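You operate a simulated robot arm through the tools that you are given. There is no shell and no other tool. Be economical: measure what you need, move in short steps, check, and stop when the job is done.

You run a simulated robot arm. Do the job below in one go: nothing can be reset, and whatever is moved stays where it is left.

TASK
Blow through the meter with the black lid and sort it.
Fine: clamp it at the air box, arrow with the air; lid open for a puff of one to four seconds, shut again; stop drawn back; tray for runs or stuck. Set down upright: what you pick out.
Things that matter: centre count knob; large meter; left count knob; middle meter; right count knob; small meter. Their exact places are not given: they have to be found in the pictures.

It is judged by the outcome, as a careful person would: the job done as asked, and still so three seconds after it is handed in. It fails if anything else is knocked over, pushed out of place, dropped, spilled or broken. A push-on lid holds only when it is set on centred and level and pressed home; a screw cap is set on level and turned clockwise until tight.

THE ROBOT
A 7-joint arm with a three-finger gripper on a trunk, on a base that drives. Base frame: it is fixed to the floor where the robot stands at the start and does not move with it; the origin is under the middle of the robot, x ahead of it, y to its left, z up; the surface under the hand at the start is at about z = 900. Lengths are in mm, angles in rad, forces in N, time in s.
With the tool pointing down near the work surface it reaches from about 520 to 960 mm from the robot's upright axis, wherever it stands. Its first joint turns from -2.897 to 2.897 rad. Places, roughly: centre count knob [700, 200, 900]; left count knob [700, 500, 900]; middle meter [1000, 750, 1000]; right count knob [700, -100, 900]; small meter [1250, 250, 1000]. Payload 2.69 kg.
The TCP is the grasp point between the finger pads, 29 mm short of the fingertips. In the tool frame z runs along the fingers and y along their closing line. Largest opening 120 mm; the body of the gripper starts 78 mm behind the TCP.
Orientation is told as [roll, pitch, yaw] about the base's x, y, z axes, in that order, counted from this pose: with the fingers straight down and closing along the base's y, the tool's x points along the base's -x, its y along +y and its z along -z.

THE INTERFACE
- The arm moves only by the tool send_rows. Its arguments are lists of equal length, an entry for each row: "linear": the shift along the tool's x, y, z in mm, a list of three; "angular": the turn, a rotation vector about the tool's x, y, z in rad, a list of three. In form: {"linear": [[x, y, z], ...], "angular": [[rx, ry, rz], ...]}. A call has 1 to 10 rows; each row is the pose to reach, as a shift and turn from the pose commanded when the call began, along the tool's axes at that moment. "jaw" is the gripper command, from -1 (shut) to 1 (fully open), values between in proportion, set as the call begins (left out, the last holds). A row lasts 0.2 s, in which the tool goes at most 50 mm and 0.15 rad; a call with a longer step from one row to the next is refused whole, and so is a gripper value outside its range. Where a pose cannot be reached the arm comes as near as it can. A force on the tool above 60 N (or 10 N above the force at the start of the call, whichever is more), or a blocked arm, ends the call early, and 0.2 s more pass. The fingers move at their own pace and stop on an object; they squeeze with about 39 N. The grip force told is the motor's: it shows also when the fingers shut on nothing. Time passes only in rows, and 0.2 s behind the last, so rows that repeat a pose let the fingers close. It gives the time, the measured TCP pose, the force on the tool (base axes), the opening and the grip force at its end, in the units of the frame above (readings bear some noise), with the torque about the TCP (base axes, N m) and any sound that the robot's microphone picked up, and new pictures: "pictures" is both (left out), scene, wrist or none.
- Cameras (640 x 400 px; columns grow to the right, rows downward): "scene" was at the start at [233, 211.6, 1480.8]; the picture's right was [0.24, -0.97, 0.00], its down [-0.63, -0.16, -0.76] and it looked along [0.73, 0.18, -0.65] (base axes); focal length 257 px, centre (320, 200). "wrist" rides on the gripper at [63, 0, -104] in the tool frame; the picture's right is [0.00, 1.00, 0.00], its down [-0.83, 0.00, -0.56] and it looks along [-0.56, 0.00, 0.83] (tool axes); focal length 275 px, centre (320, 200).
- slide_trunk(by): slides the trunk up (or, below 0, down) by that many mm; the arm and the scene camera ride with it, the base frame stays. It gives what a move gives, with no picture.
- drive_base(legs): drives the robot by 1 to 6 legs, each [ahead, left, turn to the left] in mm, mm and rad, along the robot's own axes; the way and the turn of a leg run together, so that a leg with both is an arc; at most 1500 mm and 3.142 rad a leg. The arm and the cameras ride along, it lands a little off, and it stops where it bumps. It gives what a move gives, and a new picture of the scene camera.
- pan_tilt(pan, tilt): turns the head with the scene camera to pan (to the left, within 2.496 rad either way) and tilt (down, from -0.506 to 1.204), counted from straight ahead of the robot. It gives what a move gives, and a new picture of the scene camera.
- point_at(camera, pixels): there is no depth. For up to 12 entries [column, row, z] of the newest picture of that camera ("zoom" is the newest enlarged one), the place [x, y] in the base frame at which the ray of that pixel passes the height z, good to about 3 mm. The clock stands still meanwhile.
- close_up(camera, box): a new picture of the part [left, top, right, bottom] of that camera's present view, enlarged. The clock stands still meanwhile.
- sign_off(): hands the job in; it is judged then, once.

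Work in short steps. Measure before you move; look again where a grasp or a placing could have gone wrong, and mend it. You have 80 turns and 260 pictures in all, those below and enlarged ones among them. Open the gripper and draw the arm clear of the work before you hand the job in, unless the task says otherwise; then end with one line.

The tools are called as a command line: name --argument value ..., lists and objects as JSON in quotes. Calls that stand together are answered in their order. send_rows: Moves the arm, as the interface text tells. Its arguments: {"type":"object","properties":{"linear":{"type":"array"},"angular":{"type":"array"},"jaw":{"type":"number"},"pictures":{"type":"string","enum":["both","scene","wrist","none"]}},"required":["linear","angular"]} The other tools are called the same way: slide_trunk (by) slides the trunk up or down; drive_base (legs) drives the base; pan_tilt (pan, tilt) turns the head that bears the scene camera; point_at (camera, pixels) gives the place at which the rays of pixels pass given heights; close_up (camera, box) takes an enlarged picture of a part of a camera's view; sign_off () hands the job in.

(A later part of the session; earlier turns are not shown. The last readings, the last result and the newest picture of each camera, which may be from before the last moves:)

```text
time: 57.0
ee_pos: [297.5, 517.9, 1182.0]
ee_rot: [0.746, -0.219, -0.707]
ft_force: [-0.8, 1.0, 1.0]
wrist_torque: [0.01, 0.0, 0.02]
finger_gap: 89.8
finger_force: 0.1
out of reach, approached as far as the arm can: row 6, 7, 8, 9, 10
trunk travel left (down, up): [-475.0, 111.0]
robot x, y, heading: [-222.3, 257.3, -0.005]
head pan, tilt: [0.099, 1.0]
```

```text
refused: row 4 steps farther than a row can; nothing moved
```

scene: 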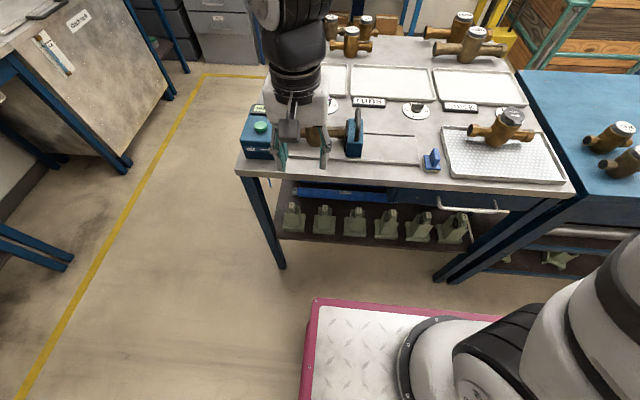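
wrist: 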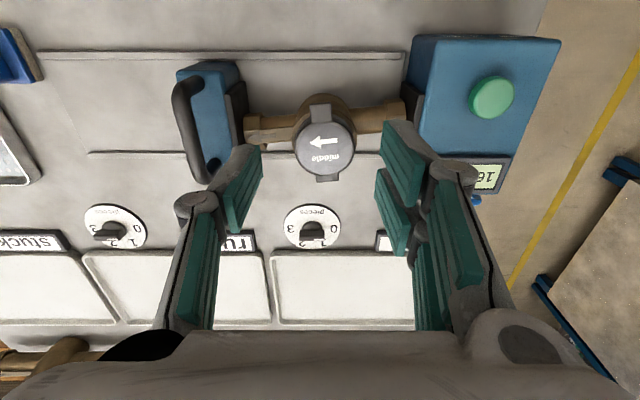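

The horizontal turn ran out of reach because the hand is too close to the body. I move it 170 mm forward while keeping the orientation, then continue the turn.

send_rows --linear '[[-16, 11, 37], [-32, 22, 74], [-48, 33, 111], [-66, 46, 150], [-66, 46, 150], [-66, 46, 150], [-66, 46, 150], [-66, 46, 150], [-66, 46, 150], [-66, 46, 150]]' --angular '[[0, 0, 0], [0, 0, 0], [0, 0, 0], [0, 0, 0], [-0.08, -0.08, 0.08], [-0.16, -0.16, 0.16], [-0.24, -0.24, 0.24], [-0.32, -0.32, 0.32], [-0.349, -0.349, 0.349], [-0.349, -0.349, 0.349]]' --pictures "both"

```text
time: 58.0
ee_pos: [213.0, 742.0, 1265.6]
ee_rot: [1.044, -0.119, -0.207]
ft_force: [0.1, 0.1, -0.1]
wrist_torque: [0.03, -0.03, -0.01]
finger_gap: 90.3
finger_force: 0.0
out of reach, approached as far as the arm can: row 1, 2
trunk travel left (down, up): [-475.0, 111.0]
robot x, y, heading: [-223.8, 255.1, -0.007]
head pan, tilt: [0.099, 1.0]
stopped in row 4: the arm was blocked; the commanded pose is now the measured one
```

scene: 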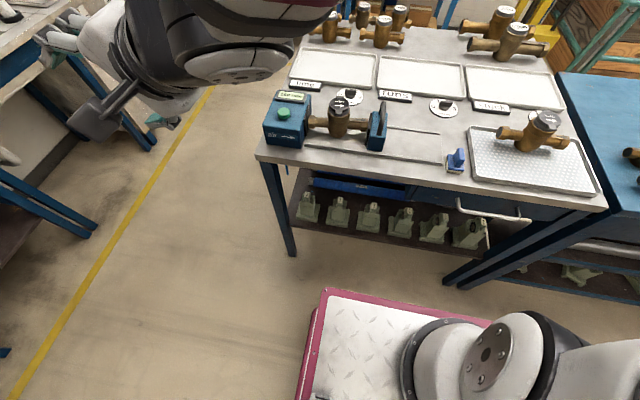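
wrist: 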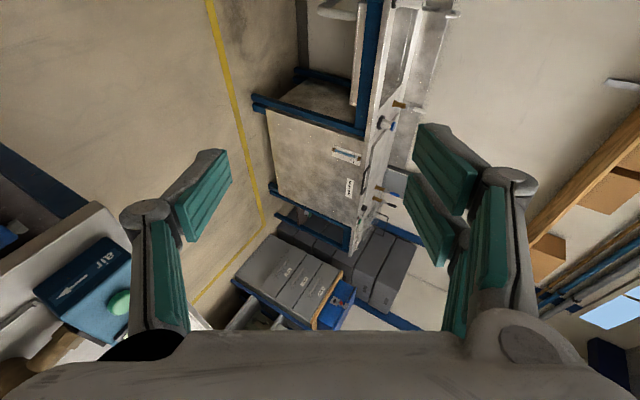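

The arm wandered into an awkward posture (nothing was touched; rig intact). I rotate the hand back to pointing straight down at this place.

send_rows --linear '[[0, 0, 0], [0, 0, 0], [0, 0, 0], [0, 0, 0], [0, 0, 0], [0, 0, 0], [0, 0, 0], [0, 0, 0], [0, 0, 0]]' --angular '[[0.129, 0.027, -0.016], [0.258, 0.054, -0.032], [0.386, 0.081, -0.047], [0.515, 0.108, -0.063], [0.644, 0.135, -0.079], [0.773, 0.162, -0.095], [0.901, 0.189, -0.11], [1.03, 0.216, -0.126], [1.03, 0.216, -0.126]]' --pictures "scene"

```text
time: 60.0
ee_pos: [208.4, 744.5, 1265.6]
ee_rot: [-0.007, -0.004, 0.008]
ft_force: [0.2, -0.1, 0.2]
wrist_torque: [0.02, -0.02, 0.0]
finger_gap: 89.9
finger_force: 0.0
out of reach, approached as far as the arm can: row 1
trunk travel left (down, up): [-475.0, 111.0]
robot x, y, heading: [-222.5, 254.1, -0.006]
head pan, tilt: [0.099, 1.0]
```

scene: 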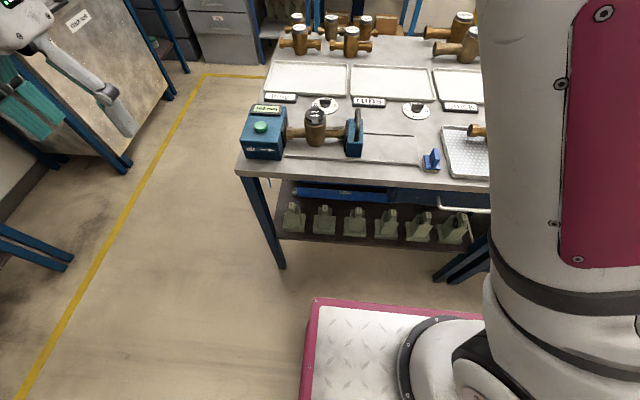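

Back to a clean posture. New plan: yaw −90° so the single finger is on the −x side, then tilt only ~45° forward and hook the tab with that finger. I move over toward the rig at z≈1265 while yawing.

send_rows --linear '[[-24, -22, 0], [-48, -45, 0], [-73, -67, 0], [-97, -90, 0], [-121, -112, 0], [-145, -134, 0], [-169, -157, 0], [-194, -179, 0], [-218, -202, 0], [-242, -229, 0]]' --angular '[[0, 0, 0.15], [0, 0, 0.3], [0, 0, 0.45], [0, 0, 0.6], [0, 0, 0.75], [0, 0, 0.9], [0, 0, 1.05], [0, 0, 1.2], [0, 0, 1.35], [0, 0, 1.5]]' --jaw 1 --pictures "none"

send_rows --linear '[[0, 0, 0], [0, 0, 0], [0, 0, 0], [0, 0, 0], [0, 0, 0], [0, 0, 0]]' --angular '[[-0.14, 0, 0.01], [-0.28, 0, 0.03], [-0.42, 0, 0.04], [-0.56, 0, 0.05], [-0.7, 0, 0.06], [-0.785, 0, 0.07]]' --pictures "both"

```text
time: 62.2
ee_pos: [451.5, 516.0, 1266.5]
ee_rot: [0.004, -0.008, -1.494]
ft_force: [0.2, 0.6, -0.4]
wrist_torque: [-0.03, -0.07, 0.0]
finger_gap: 120.0
finger_force: 0.1
trunk travel left (down, up): [-475.0, 111.0]
robot x, y, heading: [-222.5, 256.8, -0.01]
head pan, tilt: [0.099, 1.0]
```

```text
time: 63.6
ee_pos: [451.1, 516.5, 1267.2]
ee_rot: [0.793, 0.021, -1.554]
ft_force: [0.3, 0.8, 0.8]
wrist_torque: [0.01, 0.04, -0.02]
finger_gap: 120.3
finger_force: 0.1
trunk travel left (down, up): [-475.0, 111.0]
robot x, y, heading: [-222.5, 257.5, -0.008]
head pan, tilt: [0.099, 1.0]
```

scene: 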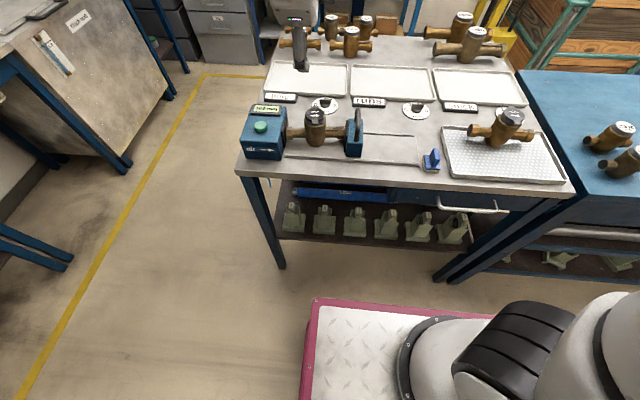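
wrist: 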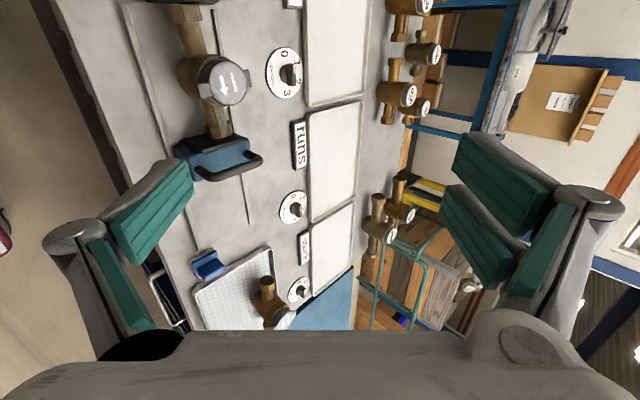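

The tilted posture works. The single fingertip is at TCP+(−21,0,−63); I bring it to about (495, 513, 985), in front of and below the tab.

send_rows --linear '[[-0.6, -18, 33], [-1.2, -37, 67], [-1.8, -55, 100], [-2.4, -74, 133], [-3, -92, 167], [-3.5, -110.6, 200], [-3.5, -110.6, 200]]' --angular '[[0, 0, 0], [0, 0, 0], [0, 0, 0], [0, 0, 0], [0, 0, 0], [0, 0, 0], [0, 0, 0]]' --pictures "both"

close_up --camera "scene" --box '[260, 80, 370, 165]'

```text
time: 64.6
ee_pos: [504.9, 499.3, 1205.9]
ee_rot: [0.824, 0.248, -1.593]
ft_force: [0.4, 0.9, -0.6]
wrist_torque: [-0.03, -0.01, -0.03]
finger_gap: 120.2
finger_force: 0.0
trunk travel left (down, up): [-475.0, 111.0]
robot x, y, heading: [-220.8, 256.1, -0.009]
head pan, tilt: [0.099, 1.0]
stopped in row 5: the arm was blocked; the commanded pose is now the measured one
```

scene: 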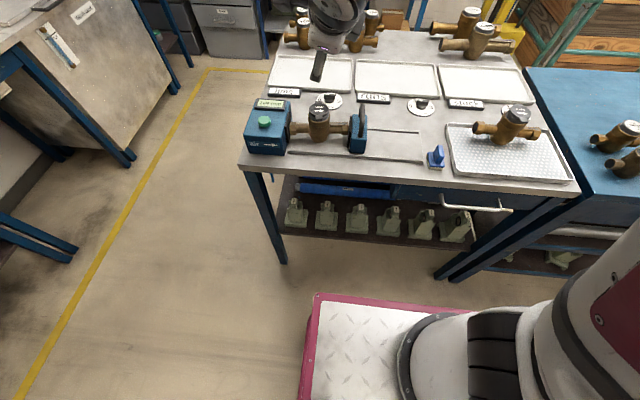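
wrist: 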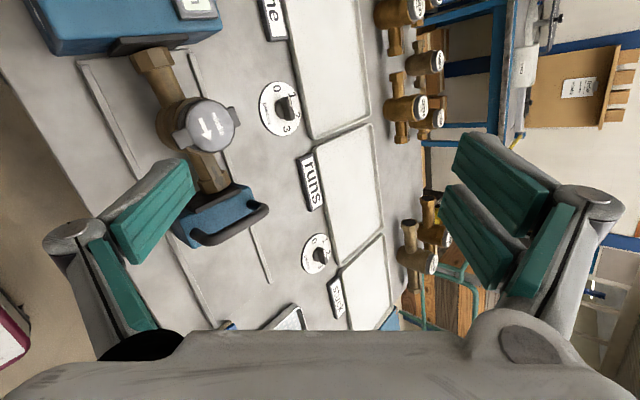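

```text
4.71 times, centred on (315, 122) of scene
```

zoom: 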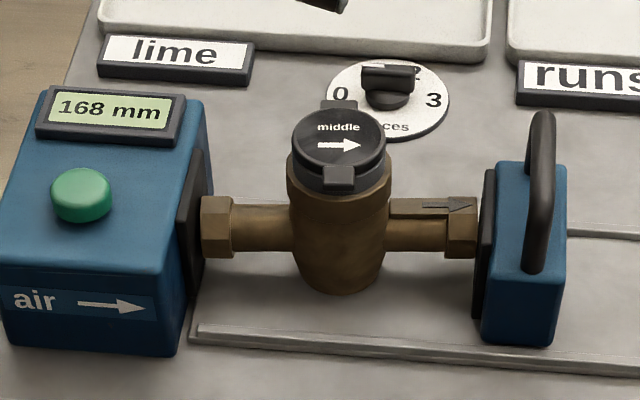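

The arm hit a joint limit going low in this posture. I restore the posture at (516, 513, 1267) and will lower it with the trunk instead.

send_rows --linear '[[9, 16, -10], [19, 32, -20], [28.7, 48.1, -29.9], [28.7, 48.1, -29.9], [28.7, 48.1, -29.9]]' --angular '[[0.01, -0.05, -0.066], [0.022, -0.1, -0.13], [0.034, -0.152, -0.197], [0.034, -0.152, -0.197], [0.034, -0.152, -0.197]]' --pictures "none"

```text
time: 65.8
ee_pos: [514.3, 515.1, 1263.5]
ee_rot: [0.792, -0.008, -1.562]
ft_force: [-0.4, 0.0, -0.7]
wrist_torque: [-0.01, 0.0, -0.01]
finger_gap: 119.9
finger_force: 0.1
trunk travel left (down, up): [-475.0, 111.0]
robot x, y, heading: [-220.2, 254.3, -0.012]
head pan, tilt: [0.099, 1.0]
```

Posture restored. Tip would be at x≈493 (clear of the tab at 516); I slide the trunk down 213 mm.

slide_trunk --by -213

pan_tilt --pan 0.1 --tilt 0.6

close_up --camera "scene" --box '[220, 120, 420, 245]'

close_up --camera "wrist" --box '[0, 0, 400, 250]'

```text
time: 68.0
ee_pos: [536.9, 513.9, 1050.9]
ee_rot: [0.792, -0.006, -1.563]
ft_force: [0.8, -0.3, 0.1]
wrist_torque: [0.01, 0.0, 0.0]
finger_gap: 119.8
finger_force: 0.1
trunk travel left (down, up): [-262.0, 324.0]
robot x, y, heading: [-219.3, 254.1, -0.005]
head pan, tilt: [0.099, 1.0]
```

```text
time: 68.9
ee_pos: [536.7, 514.8, 1051.0]
ee_rot: [0.792, -0.006, -1.563]
ft_force: [0.9, 0.3, 0.1]
wrist_torque: [0.03, -0.01, 0.01]
finger_gap: 119.9
finger_force: 0.1
trunk travel left (down, up): [-262.0, 324.0]
robot x, y, heading: [-222.3, 259.0, -0.006]
head pan, tilt: [0.099, 0.6]
```

scene: 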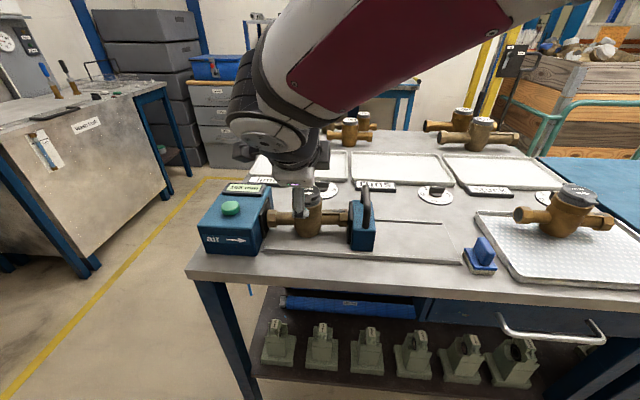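

```text
3.20 times, centred on (320, 182) of scene
```

zoom: 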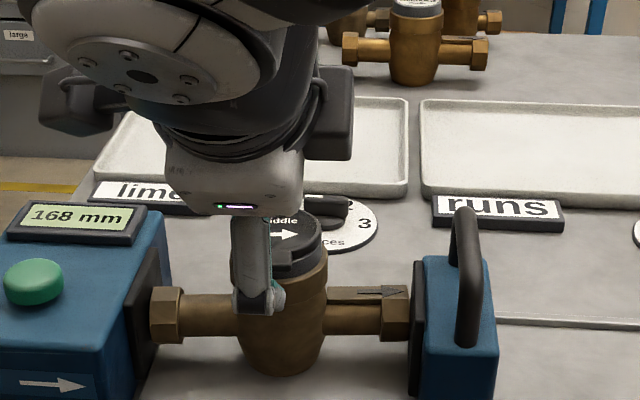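

```text
1.60 times, centred on (200, 125) of wrist
```

zoom: 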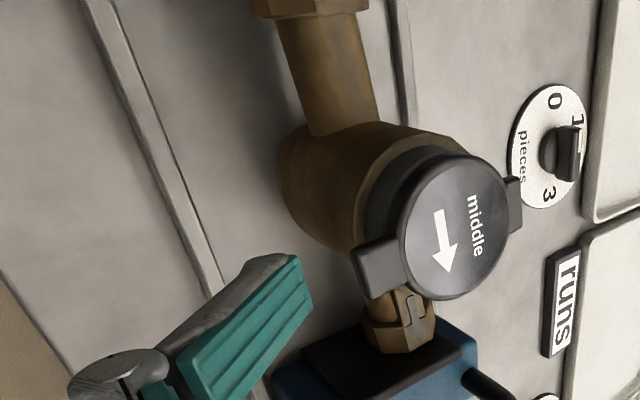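

The finger looks ~20 mm to the +y side of the tab in the scene view; I measure tip and tab in the wrist close-up.

point_at --camera "zoom" --pixels '[[297, 258, 990], [310, 300, 990], [270, 258, 990], [357, 255, 1000], [370, 297, 1000], [455, 225, 1006], [510, 205, 1000]]'

close_up --camera "scene" --box '[280, 170, 340, 230]'

```text
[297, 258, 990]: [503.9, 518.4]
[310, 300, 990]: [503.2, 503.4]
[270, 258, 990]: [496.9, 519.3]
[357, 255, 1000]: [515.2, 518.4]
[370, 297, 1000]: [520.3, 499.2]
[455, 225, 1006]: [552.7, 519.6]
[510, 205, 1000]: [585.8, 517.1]
```

```text
6.67 times, centred on (310, 200) of scene
```

zoom: 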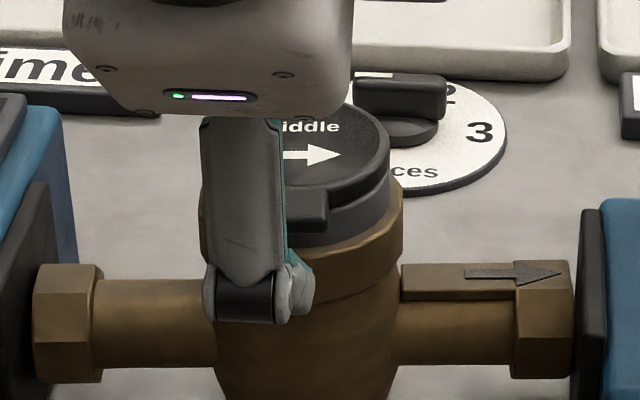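

In y the finger (503–518) is in line with the tab (499–518); its tip is at x≈504, below the tab. I move 12 mm forward and check contact.

send_rows --linear '[[-1, 4.2, 4.3], [-2, 8.4, 8.5], [-2, 8.4, 8.5]]' --angular '[[0, 0, 0], [0, 0, 0], [0, 0, 0]]' --pictures "none"

close_up --camera "wrist" --box '[80, 50, 360, 225]'

close_up --camera "scene" --box '[280, 170, 340, 230]'

```text
time: 69.7
ee_pos: [548.5, 513.9, 1051.2]
ee_rot: [0.792, -0.009, -1.564]
ft_force: [0.6, -0.2, 0.7]
wrist_torque: [-0.04, -0.03, 0.0]
finger_gap: 120.0
finger_force: 0.0
trunk travel left (down, up): [-262.0, 324.0]
robot x, y, heading: [-222.9, 259.3, -0.008]
head pan, tilt: [0.099, 0.6]
```

```text
2.29 times, centred on (220, 138) of wrist
```

zoom: 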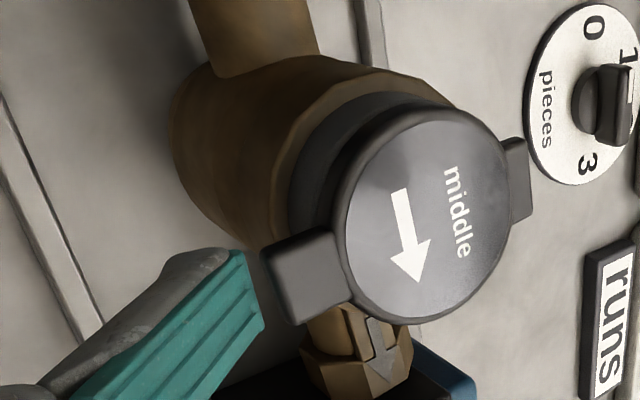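

```text
6.67 times, centred on (310, 200) of scene
```

zoom: 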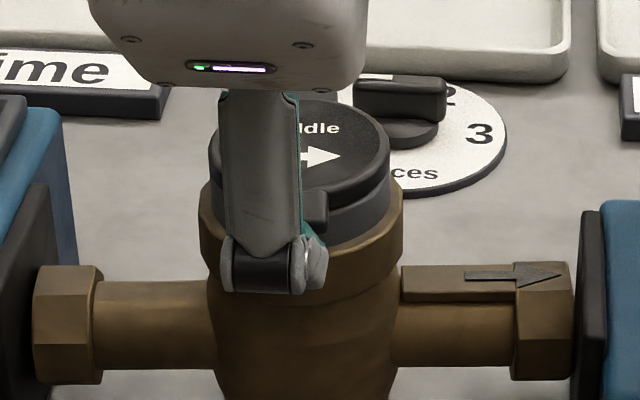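

No contact yet, the tip is just below and in front of the tab. I go 6 mm further forward, then lift 12 mm and watch the force.

send_rows --linear '[[0, 2.1, 2.1], [0, 4.2, 4.2], [0, 4.2, 4.2]]' --angular '[[0, 0, 0], [0, 0, 0], [0, 0, 0]]' --pictures "none"

send_rows --linear '[[0, 2.8, -2.8], [0, 5.6, -5.6], [0, 8.5, -8.5], [0, 8.5, -8.5]]' --angular '[[0, 0, 0], [0, 0, 0], [0, 0, 0], [0, 0, 0]]' --pictures "none"

close_up --camera "wrist" --box '[80, 50, 360, 225]'

close_up --camera "scene" --box '[280, 170, 340, 230]'

```text
time: 70.5
ee_pos: [555.5, 512.6, 1051.4]
ee_rot: [0.794, -0.006, -1.564]
ft_force: [0.3, -0.1, 0.1]
wrist_torque: [-0.05, 0.03, 0.02]
finger_gap: 119.8
finger_force: 0.0
trunk travel left (down, up): [-262.0, 324.0]
robot x, y, heading: [-221.7, 253.8, -0.009]
head pan, tilt: [0.099, 0.6]
```

```text
time: 71.5
ee_pos: [554.5, 512.6, 1063.2]
ee_rot: [0.792, -0.006, -1.563]
ft_force: [0.0, 0.7, -0.2]
wrist_torque: [0.0, -0.02, 0.0]
finger_gap: 120.2
finger_force: 0.0
trunk travel left (down, up): [-262.0, 324.0]
robot x, y, heading: [-220.2, 255.4, -0.008]
head pan, tilt: [0.099, 0.6]
```

```text
2.29 times, centred on (220, 138) of wrist
```

zoom: 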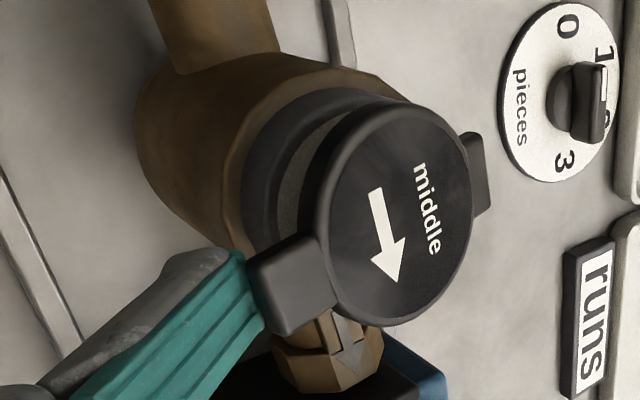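

```text
6.67 times, centred on (310, 200) of scene
```

zoom: 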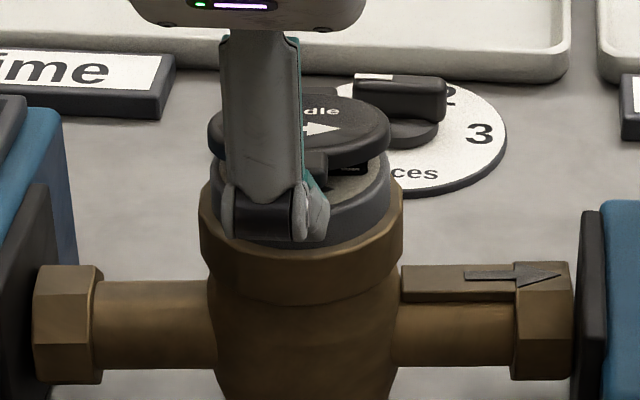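

The lid lifts: a gap and the glass show under it, hinge at +x confirmed. I follow the tab along its arc to about 1.1 rad.

send_rows --linear '[[0, 5, -3.5], [0, 10.6, -6.8], [0, 17, -9.6], [0, 23.6, -12], [0, 30.5, -13.3], [0, 37.3, -14.4], [0, 44.3, -14.5], [0, 51.3, -14.1], [0, 58, -12.8], [0, 65, -11.1]]' --angular '[[0, 0, 0], [0, 0, 0], [0, 0, 0], [0, 0, 0], [0, 0, 0], [0, 0, 0], [0, 0, 0], [0, 0, 0], [0, 0, 0], [0, 0, 0]]' --pictures "none"

close_up --camera "wrist" --box '[80, 50, 360, 225]'

close_up --camera "scene" --box '[260, 140, 360, 230]'

```text
time: 73.7
ee_pos: [592.6, 513.3, 1118.1]
ee_rot: [0.794, -0.006, -1.564]
ft_force: [0.7, 0.5, 0.5]
wrist_torque: [0.01, 0.0, -0.01]
finger_gap: 120.0
finger_force: 0.0
trunk travel left (down, up): [-262.0, 324.0]
robot x, y, heading: [-220.6, 257.7, -0.007]
head pan, tilt: [0.099, 0.6]
```

```text
2.29 times, centred on (220, 138) of wrist
```

zoom: 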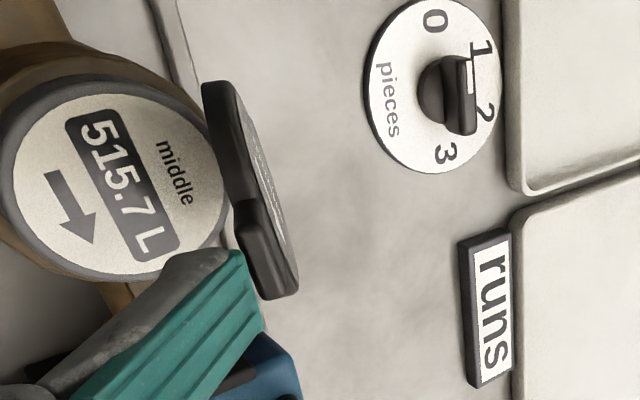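

```text
4.44 times, centred on (310, 185) of scene
```

zoom: 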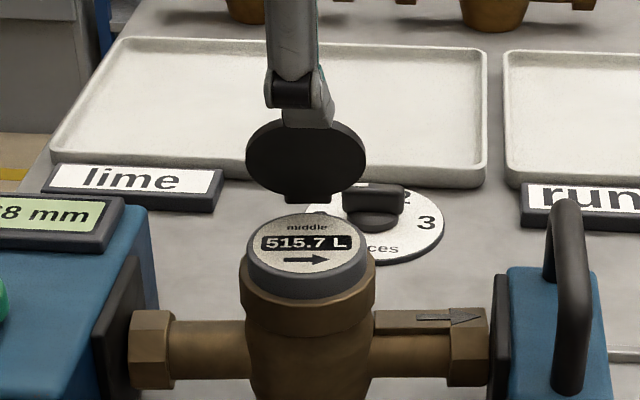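

The dial reads 515.7 L and the lid stands at about 70°. I push it 40 mm further forward, past vertical.

send_rows --linear '[[0, 7.4, 6.7], [0, 14.7, 13.5], [0, 22, 20], [0, 29.5, 27], [0, 29.5, 27]]' --angular '[[0, 0, 0], [0, 0, 0], [0, 0, 0], [0, 0, 0], [0, 0, 0]]' --pictures "none"

close_up --camera "wrist" --box '[80, 50, 360, 225]'

close_up --camera "scene" --box '[260, 140, 360, 230]'

```text
time: 74.9
ee_pos: [633.1, 513.4, 1119.4]
ee_rot: [0.793, -0.007, -1.564]
ft_force: [-0.3, -0.5, 1.4]
wrist_torque: [-0.02, 0.03, 0.0]
finger_gap: 120.0
finger_force: 0.1
trunk travel left (down, up): [-262.0, 324.0]
robot x, y, heading: [-222.5, 256.5, -0.008]
head pan, tilt: [0.099, 0.6]
```

```text
2.29 times, centred on (220, 138) of wrist
```

zoom: 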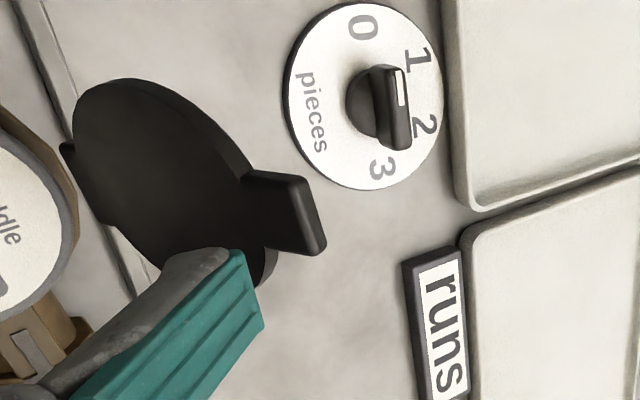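

```text
4.44 times, centred on (310, 185) of scene
```

zoom: 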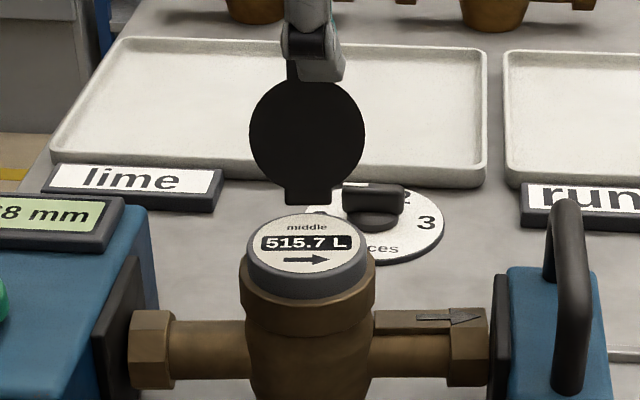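

The lid is past vertical. I withdraw the finger backward-up along its own axis and check that it stays open.

send_rows --linear '[[0, -10, -10], [0, -10, -45], [0, -10, -90], [0, -10, -130], [0, -10, -130]]' --angular '[[0, 0, 0], [0, 0, 0], [0, 0, 0], [0, 0, 0], [0, 0, 0]]' --pictures "none"

close_up --camera "scene" --box '[180, 120, 420, 270]'

```text
time: 76.1
ee_pos: [534.8, 513.0, 1204.5]
ee_rot: [0.792, -0.007, -1.565]
ft_force: [-0.5, 0.8, 0.1]
wrist_torque: [-0.02, -0.01, 0.0]
finger_gap: 119.9
finger_force: 0.0
trunk travel left (down, up): [-262.0, 324.0]
robot x, y, heading: [-218.8, 255.8, -0.01]
head pan, tilt: [0.099, 0.6]
```

```text
2.67 times, centred on (300, 195) of scene
```

zoom: 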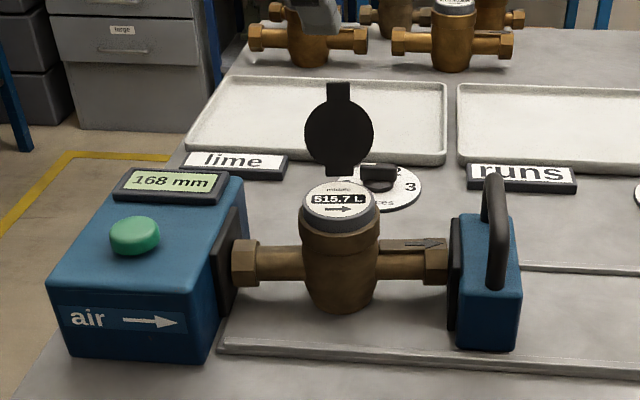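

The lid stays open and the dial reads 515.7 L. Display says 168 mm, so I'll re-tighten the stop: untilt the hand, yaw back to 0 and view.

send_rows --linear '[[0, 0, 0], [0, 0, 0], [0, 0, 0], [0, 0, 0], [0, 0, 0], [0, 0, 0], [0, 0, 0]]' --angular '[[0.14, 0, 0], [0.28, 0, 0], [0.42, 0, 0], [0.56, 0, 0], [0.7, 0, 0], [0.792, 0, 0], [0.792, 0, 0]]' --jaw 0 --pictures "none"

send_rows --linear '[[0, 0, 0], [0, 0, 0], [0, 0, 0], [0, 0, 0], [0, 0, 0], [0, 0, 0], [0, 0, 0], [0, 0, 0], [0, 0, 0], [0, 0, 0]]' --angular '[[0, 0, -0.15], [0, 0, -0.3], [0, 0, -0.45], [0, 0, -0.6], [0, 0, -0.75], [0, 0, -0.9], [0, 0, -1.05], [0, 0, -1.2], [0, 0, -1.35], [0, 0, -1.5]]' --pictures "wrist"

```text
time: 77.7
ee_pos: [532.5, 513.8, 1203.4]
ee_rot: [-0.002, -0.008, -1.563]
ft_force: [-0.6, -0.5, 0.5]
wrist_torque: [-0.01, -0.01, -0.01]
finger_gap: 59.8
finger_force: 0.2
trunk travel left (down, up): [-262.0, 324.0]
robot x, y, heading: [-221.5, 257.3, -0.011]
head pan, tilt: [0.099, 0.6]
```

```text
time: 79.9
ee_pos: [533.1, 514.1, 1204.3]
ee_rot: [-0.007, 0.002, -0.061]
ft_force: [0.3, 0.5, 0.0]
wrist_torque: [-0.03, -0.01, 0.03]
finger_gap: 59.8
finger_force: 0.0
trunk travel left (down, up): [-262.0, 324.0]
robot x, y, heading: [-219.9, 255.9, -0.006]
head pan, tilt: [0.099, 0.6]
```

wrist: 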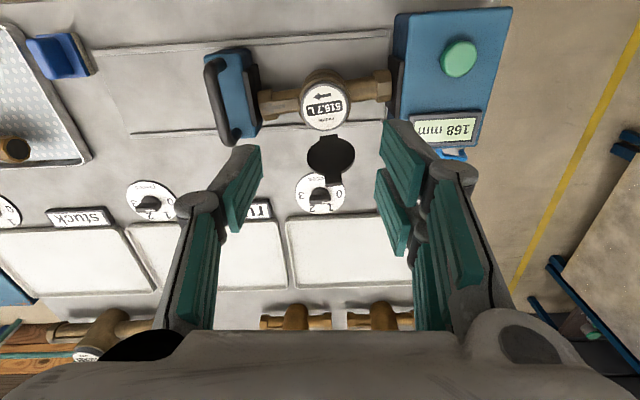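

I go to the stop handle (553, 403), descend to z≈1010 and pinch it again.

send_rows --linear '[[-9, -36, 0], [-18, -72, 0], [-26.7, -109, 0], [-26.7, -109, 50], [-26.7, -109, 100], [-26.7, -109, 145], [-26.7, -109, 180], [-26.7, -109, 193], [-26.7, -109, 193]]' --angular '[[0, 0, -0.02], [0, 0, -0.04], [0, 0, -0.061], [0, 0, -0.061], [0, 0, -0.061], [0, 0, -0.061], [0, 0, -0.061], [0, 0, -0.061], [0, 0, -0.061]]' --pictures "none"

send_rows --linear '[[0, 0, 0], [0, 0, 0], [0, 0, 0]]' --angular '[[0, 0, 0], [0, 0, 0], [0, 0, 0]]' --jaw -1 --pictures "wrist"

```text
time: 81.9
ee_pos: [553.2, 402.8, 1009.5]
ee_rot: [-0.008, 0.0, -0.003]
ft_force: [0.5, 0.5, 0.2]
wrist_torque: [0.0, -0.01, -0.01]
finger_gap: 59.7
finger_force: 0.0
trunk travel left (down, up): [-262.0, 324.0]
robot x, y, heading: [-224.5, 257.6, -0.012]
head pan, tilt: [0.099, 0.6]
```

```text
time: 82.7
ee_pos: [553.5, 402.2, 1010.7]
ee_rot: [-0.007, 0.001, -0.004]
ft_force: [-1.3, -7.8, -0.8]
wrist_torque: [-0.14, 0.08, 0.6]
finger_gap: 12.8
finger_force: 39.5
trunk travel left (down, up): [-262.0, 324.0]
robot x, y, heading: [-223.0, 258.8, -0.009]
head pan, tilt: [0.099, 0.6]
```

wrist: 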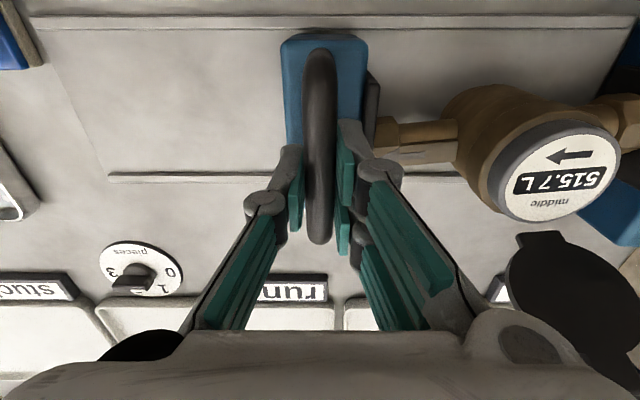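

Handle pinched. I push the stop firmly toward the box until the force limit, then release and check the display.

send_rows --linear '[[0, 1.5, 0], [0, 3, 0], [0, 4.5, 0], [0, 6, 0], [0, 7.5, 0], [0, 9, 0], [0, 10, 0]]' --angular '[[0, 0, 0], [0, 0, 0], [0, 0, 0], [0, 0, 0], [0, 0, 0], [0, 0, 0], [0, 0, 0]]' --pictures "none"

send_rows --linear '[[0, 0, 0], [0, 0, 0], [0, 0, -40], [0, 0, -80], [0, 0, -120], [0, 0, -120]]' --angular '[[0, 0, 0], [0, 0, 0], [0, 0, 0], [0, 0, 0], [0, 0, 0], [0, 0, 0]]' --jaw -0.2 --pictures "wrist"

close_up --camera "scene" --box '[180, 120, 420, 270]'

```text
time: 84.2
ee_pos: [553.2, 402.9, 1010.0]
ee_rot: [-0.022, 0.003, -0.01]
ft_force: [-3.2, -10.9, 3.3]
wrist_torque: [-0.01, 0.1, 1.04]
finger_gap: 13.1
finger_force: 39.2
trunk travel left (down, up): [-262.0, 324.0]
robot x, y, heading: [-220.0, 254.5, -0.013]
head pan, tilt: [0.099, 0.6]
stopped in row 7: the force on the tool passed its limit at 61 N (the readings are from after the stop); the commanded pose is now the measured one
```

```text
time: 85.6
ee_pos: [551.4, 406.1, 1129.1]
ee_rot: [-0.018, 0.003, -0.011]
ft_force: [0.3, -0.3, 0.1]
wrist_torque: [-0.02, -0.03, 0.02]
finger_gap: 48.0
finger_force: 0.1
trunk travel left (down, up): [-262.0, 324.0]
robot x, y, heading: [-225.6, 256.1, -0.01]
head pan, tilt: [0.099, 0.6]
```

wrist: 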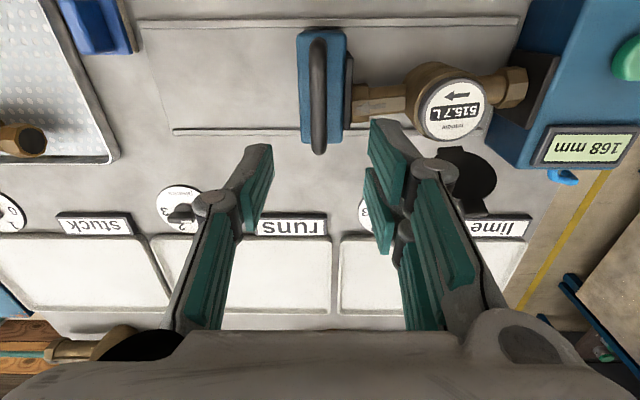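

```text
2.67 times, centred on (300, 195) of scene
```

zoom: 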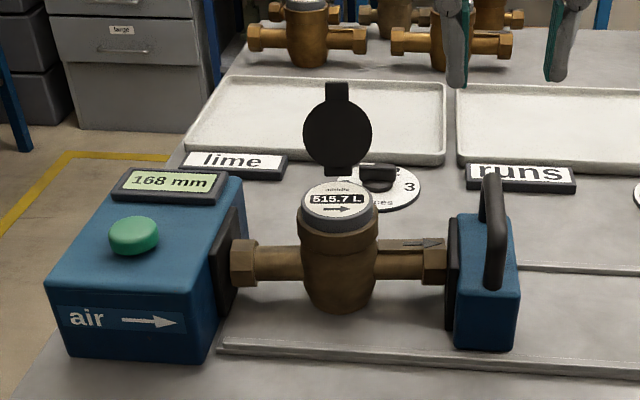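

Clamped firmly at 168 mm, lid open, 515.7 L. I close the fist and move above the green button to measure it.

send_rows --linear '[[8, 42, 0], [16, 84, 0], [24, 126, 0], [32, 168, 0], [40, 210, 0], [43, 242, 0], [43, 242, 0]]' --angular '[[0, 0, 0], [0, 0, 0], [0, 0, 0], [0, 0, 0], [0, 0, 0], [0, 0, 0], [0, 0, 0]]' --jaw -1 --pictures "wrist"

close_up --camera "wrist" --box '[220, 60, 420, 260]'

close_up --camera "scene" --box '[180, 120, 340, 270]'

```text
time: 87.2
ee_pos: [512.1, 650.4, 1126.6]
ee_rot: [-0.018, 0.003, -0.01]
ft_force: [0.3, -0.6, 0.7]
wrist_torque: [0.03, -0.04, 0.02]
finger_gap: 0.0
finger_force: 28.9
trunk travel left (down, up): [-262.0, 324.0]
robot x, y, heading: [-223.2, 257.6, -0.01]
head pan, tilt: [0.099, 0.6]
```

wrist: 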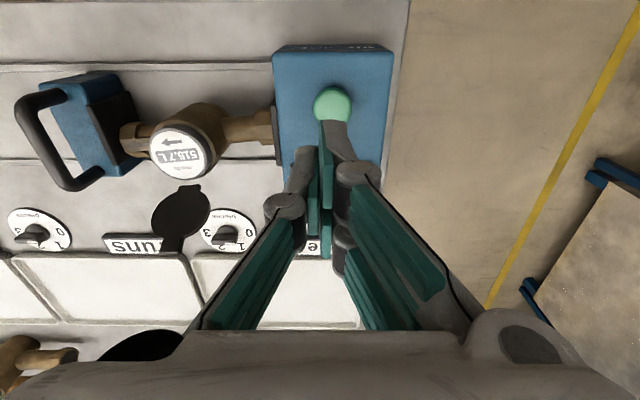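

```text
2.00 times, centred on (320, 160) of wrist
```

zoom: 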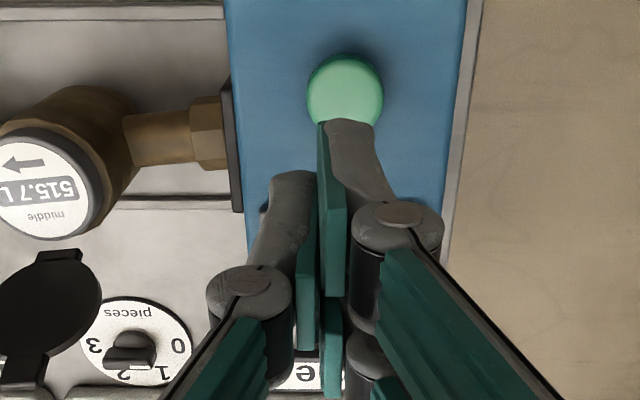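

```text
2.67 times, centred on (260, 195) of scene
```

zoom: 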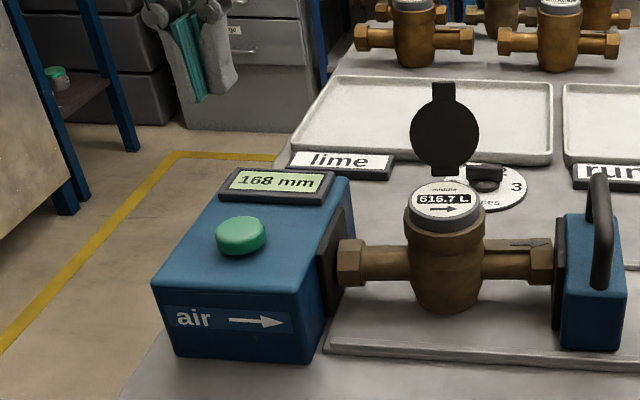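

I triangulate the button top: wrist (332.5,106) and scene close-up (240,230).

point_at --camera "zoom" --pixels '[[240, 230, 980], [240, 230, 1000], [240, 230, 1010], [262, 242, 985]]'

point_at --camera "wrist" --pixels '[[332.5, 106, 980], [332.5, 106, 1000], [332.5, 106, 1010]]'

```text
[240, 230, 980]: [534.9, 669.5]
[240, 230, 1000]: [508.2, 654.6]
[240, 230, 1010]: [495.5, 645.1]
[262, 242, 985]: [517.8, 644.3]
```

```text
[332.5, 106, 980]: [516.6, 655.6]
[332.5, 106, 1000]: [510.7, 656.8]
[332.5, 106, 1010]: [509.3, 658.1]
```

Button top ≈ (511, 656, 999). I lower the closed fist to just above it (TCP z≈1037).

send_rows --linear '[[1, 5.5, 30], [1, 5.5, 60], [1, 5.5, 82], [1, 5.5, 90], [1, 5.5, 90]]' --angular '[[0, 0, 0], [0, 0, 0], [0, 0, 0], [0, 0, 0], [0, 0, 0]]' --pictures "none"

close_up --camera "scene" --box '[180, 120, 340, 270]'

close_up --camera "wrist" --box '[220, 100, 420, 260]'

```text
time: 88.4
ee_pos: [510.2, 653.7, 1036.3]
ee_rot: [-0.019, 0.003, -0.01]
ft_force: [-0.1, 0.7, 0.4]
wrist_torque: [0.01, 0.01, 0.04]
finger_gap: 0.0
finger_force: 28.6
trunk travel left (down, up): [-262.0, 324.0]
robot x, y, heading: [-221.2, 256.4, -0.01]
head pan, tilt: [0.099, 0.6]
```

```text
2.67 times, centred on (260, 195) of scene
```

zoom: 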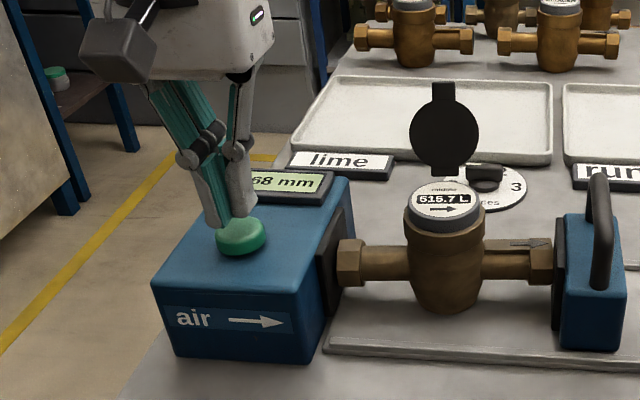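

```text
2.50 times, centred on (320, 180) of wrist
```

zoom: 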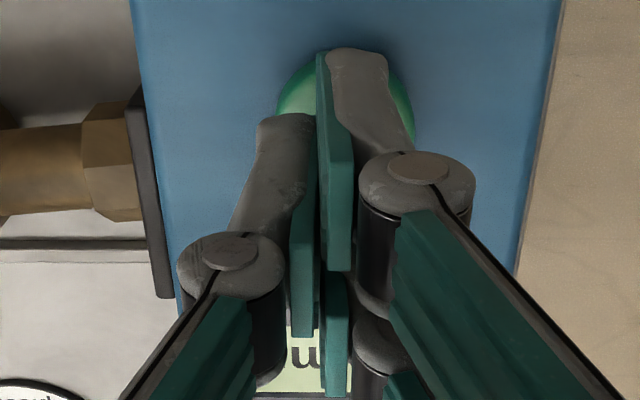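

Fist is centred over the button. I press ~14 mm down and hold about 1 s, then look at the dial.

send_rows --linear '[[0, 0, 7], [0, 0, 12], [0, 0, 14], [0, 0, 14], [0, 0, 14]]' --angular '[[0, 0, 0], [0, 0, 0], [0, 0, 0], [0, 0, 0], [0, 0, 0]]' --pictures "none"

close_up --camera "scene" --box '[200, 140, 340, 260]'

```text
time: 89.6
ee_pos: [511.0, 651.7, 1023.0]
ee_rot: [-0.02, 0.003, -0.01]
ft_force: [1.0, -0.9, -0.5]
wrist_torque: [0.01, 0.02, 0.01]
finger_gap: 0.0
finger_force: 28.5
trunk travel left (down, up): [-262.0, 324.0]
robot x, y, heading: [-220.0, 250.8, -0.013]
head pan, tilt: [0.099, 0.6]
```

```text
3.33 times, centred on (270, 200) of scene
```

zoom: 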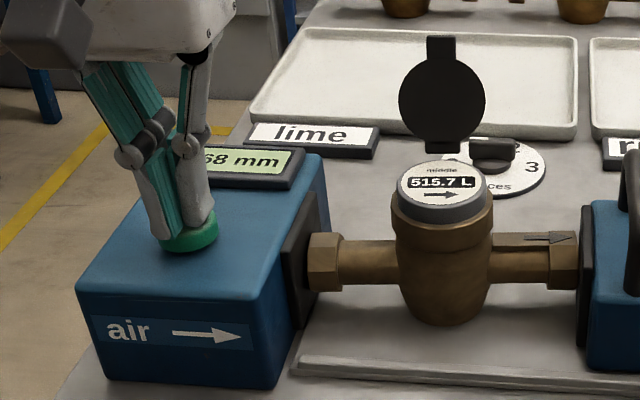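

No force and no sound yet (tips at ~994). I go 5 mm lower.

send_rows --linear '[[0, 0, 3], [0, 0, 5]]' --angular '[[0, 0, 0], [0, 0, 0]]' --pictures "none"

```text
time: 90.2
ee_pos: [511.5, 652.7, 1017.5]
ee_rot: [-0.02, 0.003, -0.01]
ft_force: [0.6, -0.2, 1.5]
wrist_torque: [-0.01, 0.02, 0.04]
finger_gap: 0.0
finger_force: 29.0
trunk travel left (down, up): [-262.0, 324.0]
robot x, y, heading: [-219.4, 254.4, -0.012]
head pan, tilt: [0.099, 0.6]
```

Slight force (1.5 N), no sound: just touching. I press 5 mm more over three rows and look.

send_rows --linear '[[0, 0, 3], [0, 0, 5], [0, 0, 5]]' --angular '[[0, 0, 0], [0, 0, 0], [0, 0, 0]]' --pictures "none"

close_up --camera "scene" --box '[200, 140, 340, 260]'

```text
time: 91.0
ee_pos: [512.0, 653.7, 1012.0]
ee_rot: [-0.016, 0.004, -0.011]
ft_force: [0.2, 2.0, 5.9]
wrist_torque: [0.08, -0.03, -0.04]
finger_gap: 0.2
finger_force: 28.9
trunk travel left (down, up): [-262.0, 324.0]
robot x, y, heading: [-223.1, 252.7, -0.01]
head pan, tilt: [0.099, 0.6]
heard: click
```

```text
3.33 times, centred on (270, 200) of scene
```

zoom: 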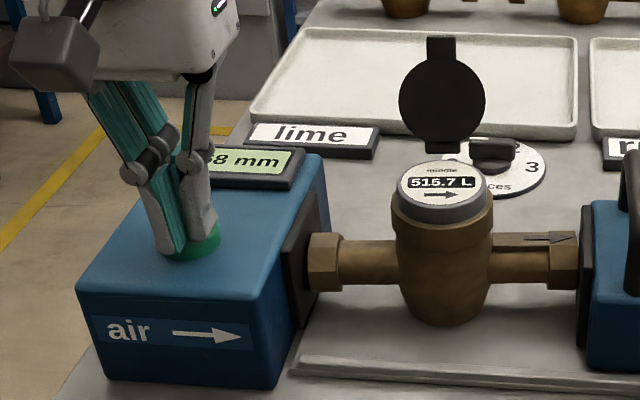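

A click: the button is in. I hold 1 s more (total ≈1.6 s) and read the dial.

send_rows --linear '[[0, 0, 0], [0, 0, 0], [0, 0, 0], [0, 0, 0]]' --angular '[[0, 0, 0], [0, 0, 0], [0, 0, 0], [0, 0, 0]]' --pictures "none"

close_up --camera "scene" --box '[270, 170, 330, 220]'

```text
time: 92.0
ee_pos: [512.2, 651.7, 1012.0]
ee_rot: [-0.019, 0.002, -0.01]
ft_force: [-0.2, 1.8, 8.6]
wrist_torque: [0.11, -0.02, 0.02]
finger_gap: 0.0
finger_force: 29.0
trunk travel left (down, up): [-262.0, 324.0]
robot x, y, heading: [-220.8, 254.9, -0.007]
head pan, tilt: [0.099, 0.6]
```

```text
8.00 times, centred on (300, 195) of scene
```

zoom: 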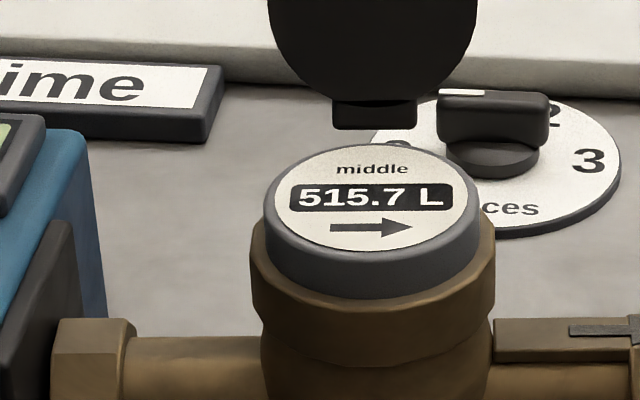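

Still 515.7 L after ≈1.4 s. I release the button now and listen.

send_rows --linear '[[0, 0, -12], [0, 0, -25]]' --angular '[[0, 0, 0], [0, 0, 0]]' --pictures "none"

close_up --camera "scene" --box '[200, 140, 340, 260]'

```text
time: 92.6
ee_pos: [511.6, 653.7, 1036.1]
ee_rot: [-0.018, 0.004, -0.01]
ft_force: [-0.7, -0.2, 0.2]
wrist_torque: [0.0, 0.0, -0.03]
finger_gap: 0.0
finger_force: 28.1
trunk travel left (down, up): [-262.0, 324.0]
robot x, y, heading: [-217.3, 258.7, -0.013]
head pan, tilt: [0.099, 0.6]
```

```text
3.33 times, centred on (270, 200) of scene
```

zoom: 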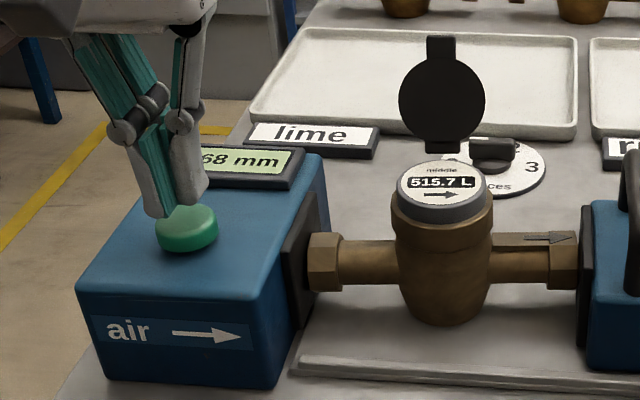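

The dial is unchanged. I check the contact of the meter with both plates before believing "stuck".

close_up --camera "scene" --box '[255, 185, 305, 230]'

close_up --camera "scene" --box '[320, 185, 380, 250]'

send_rows --linear '[[0, -10, -40], [0, -50, -80], [0, -95, -120], [0, -138, -120], [0, -138, -120]]' --angular '[[0, 0, 0], [0, 0, 0], [0, 0, 0], [0, 0, 0], [0, 0, 0]]' --pictures "wrist"

close_up --camera "wrist" --box '[200, 40, 440, 190]'

```text
8.89 times, centred on (280, 208) of scene
```

zoom: 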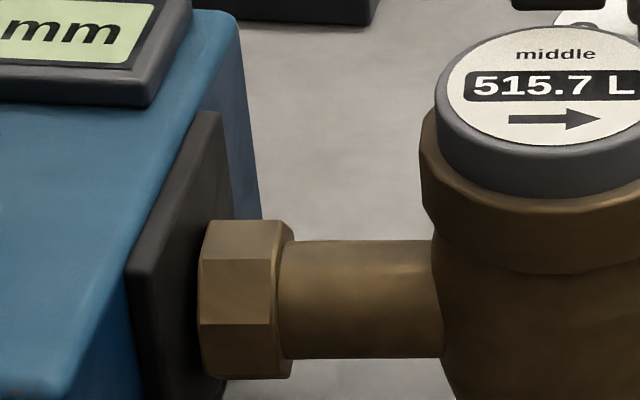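

```text
6.15 times, centred on (350, 218) of scene
```

zoom: 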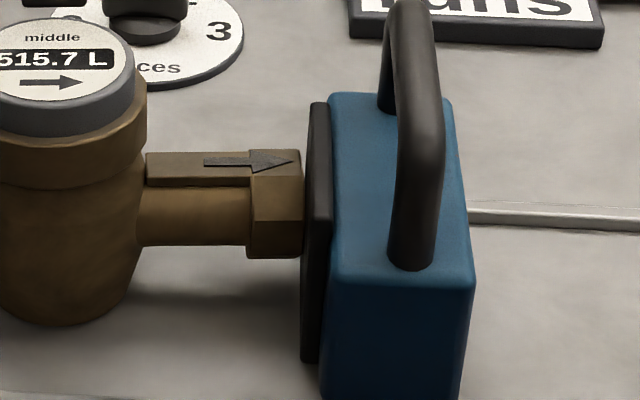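

```text
refused: row 2 steps farther than a row can; nothing moved
```

```text
2.67 times, centred on (320, 115) of wrist
```

zoom: 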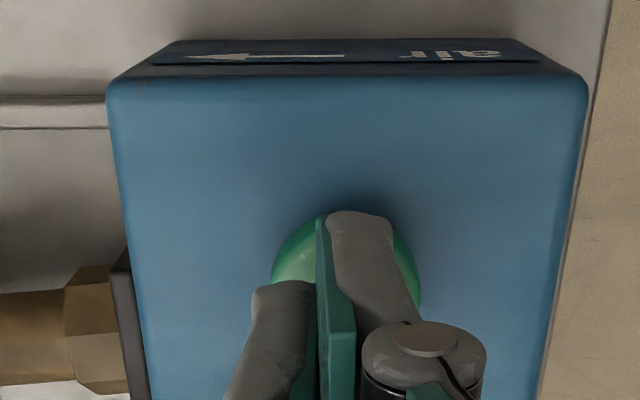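

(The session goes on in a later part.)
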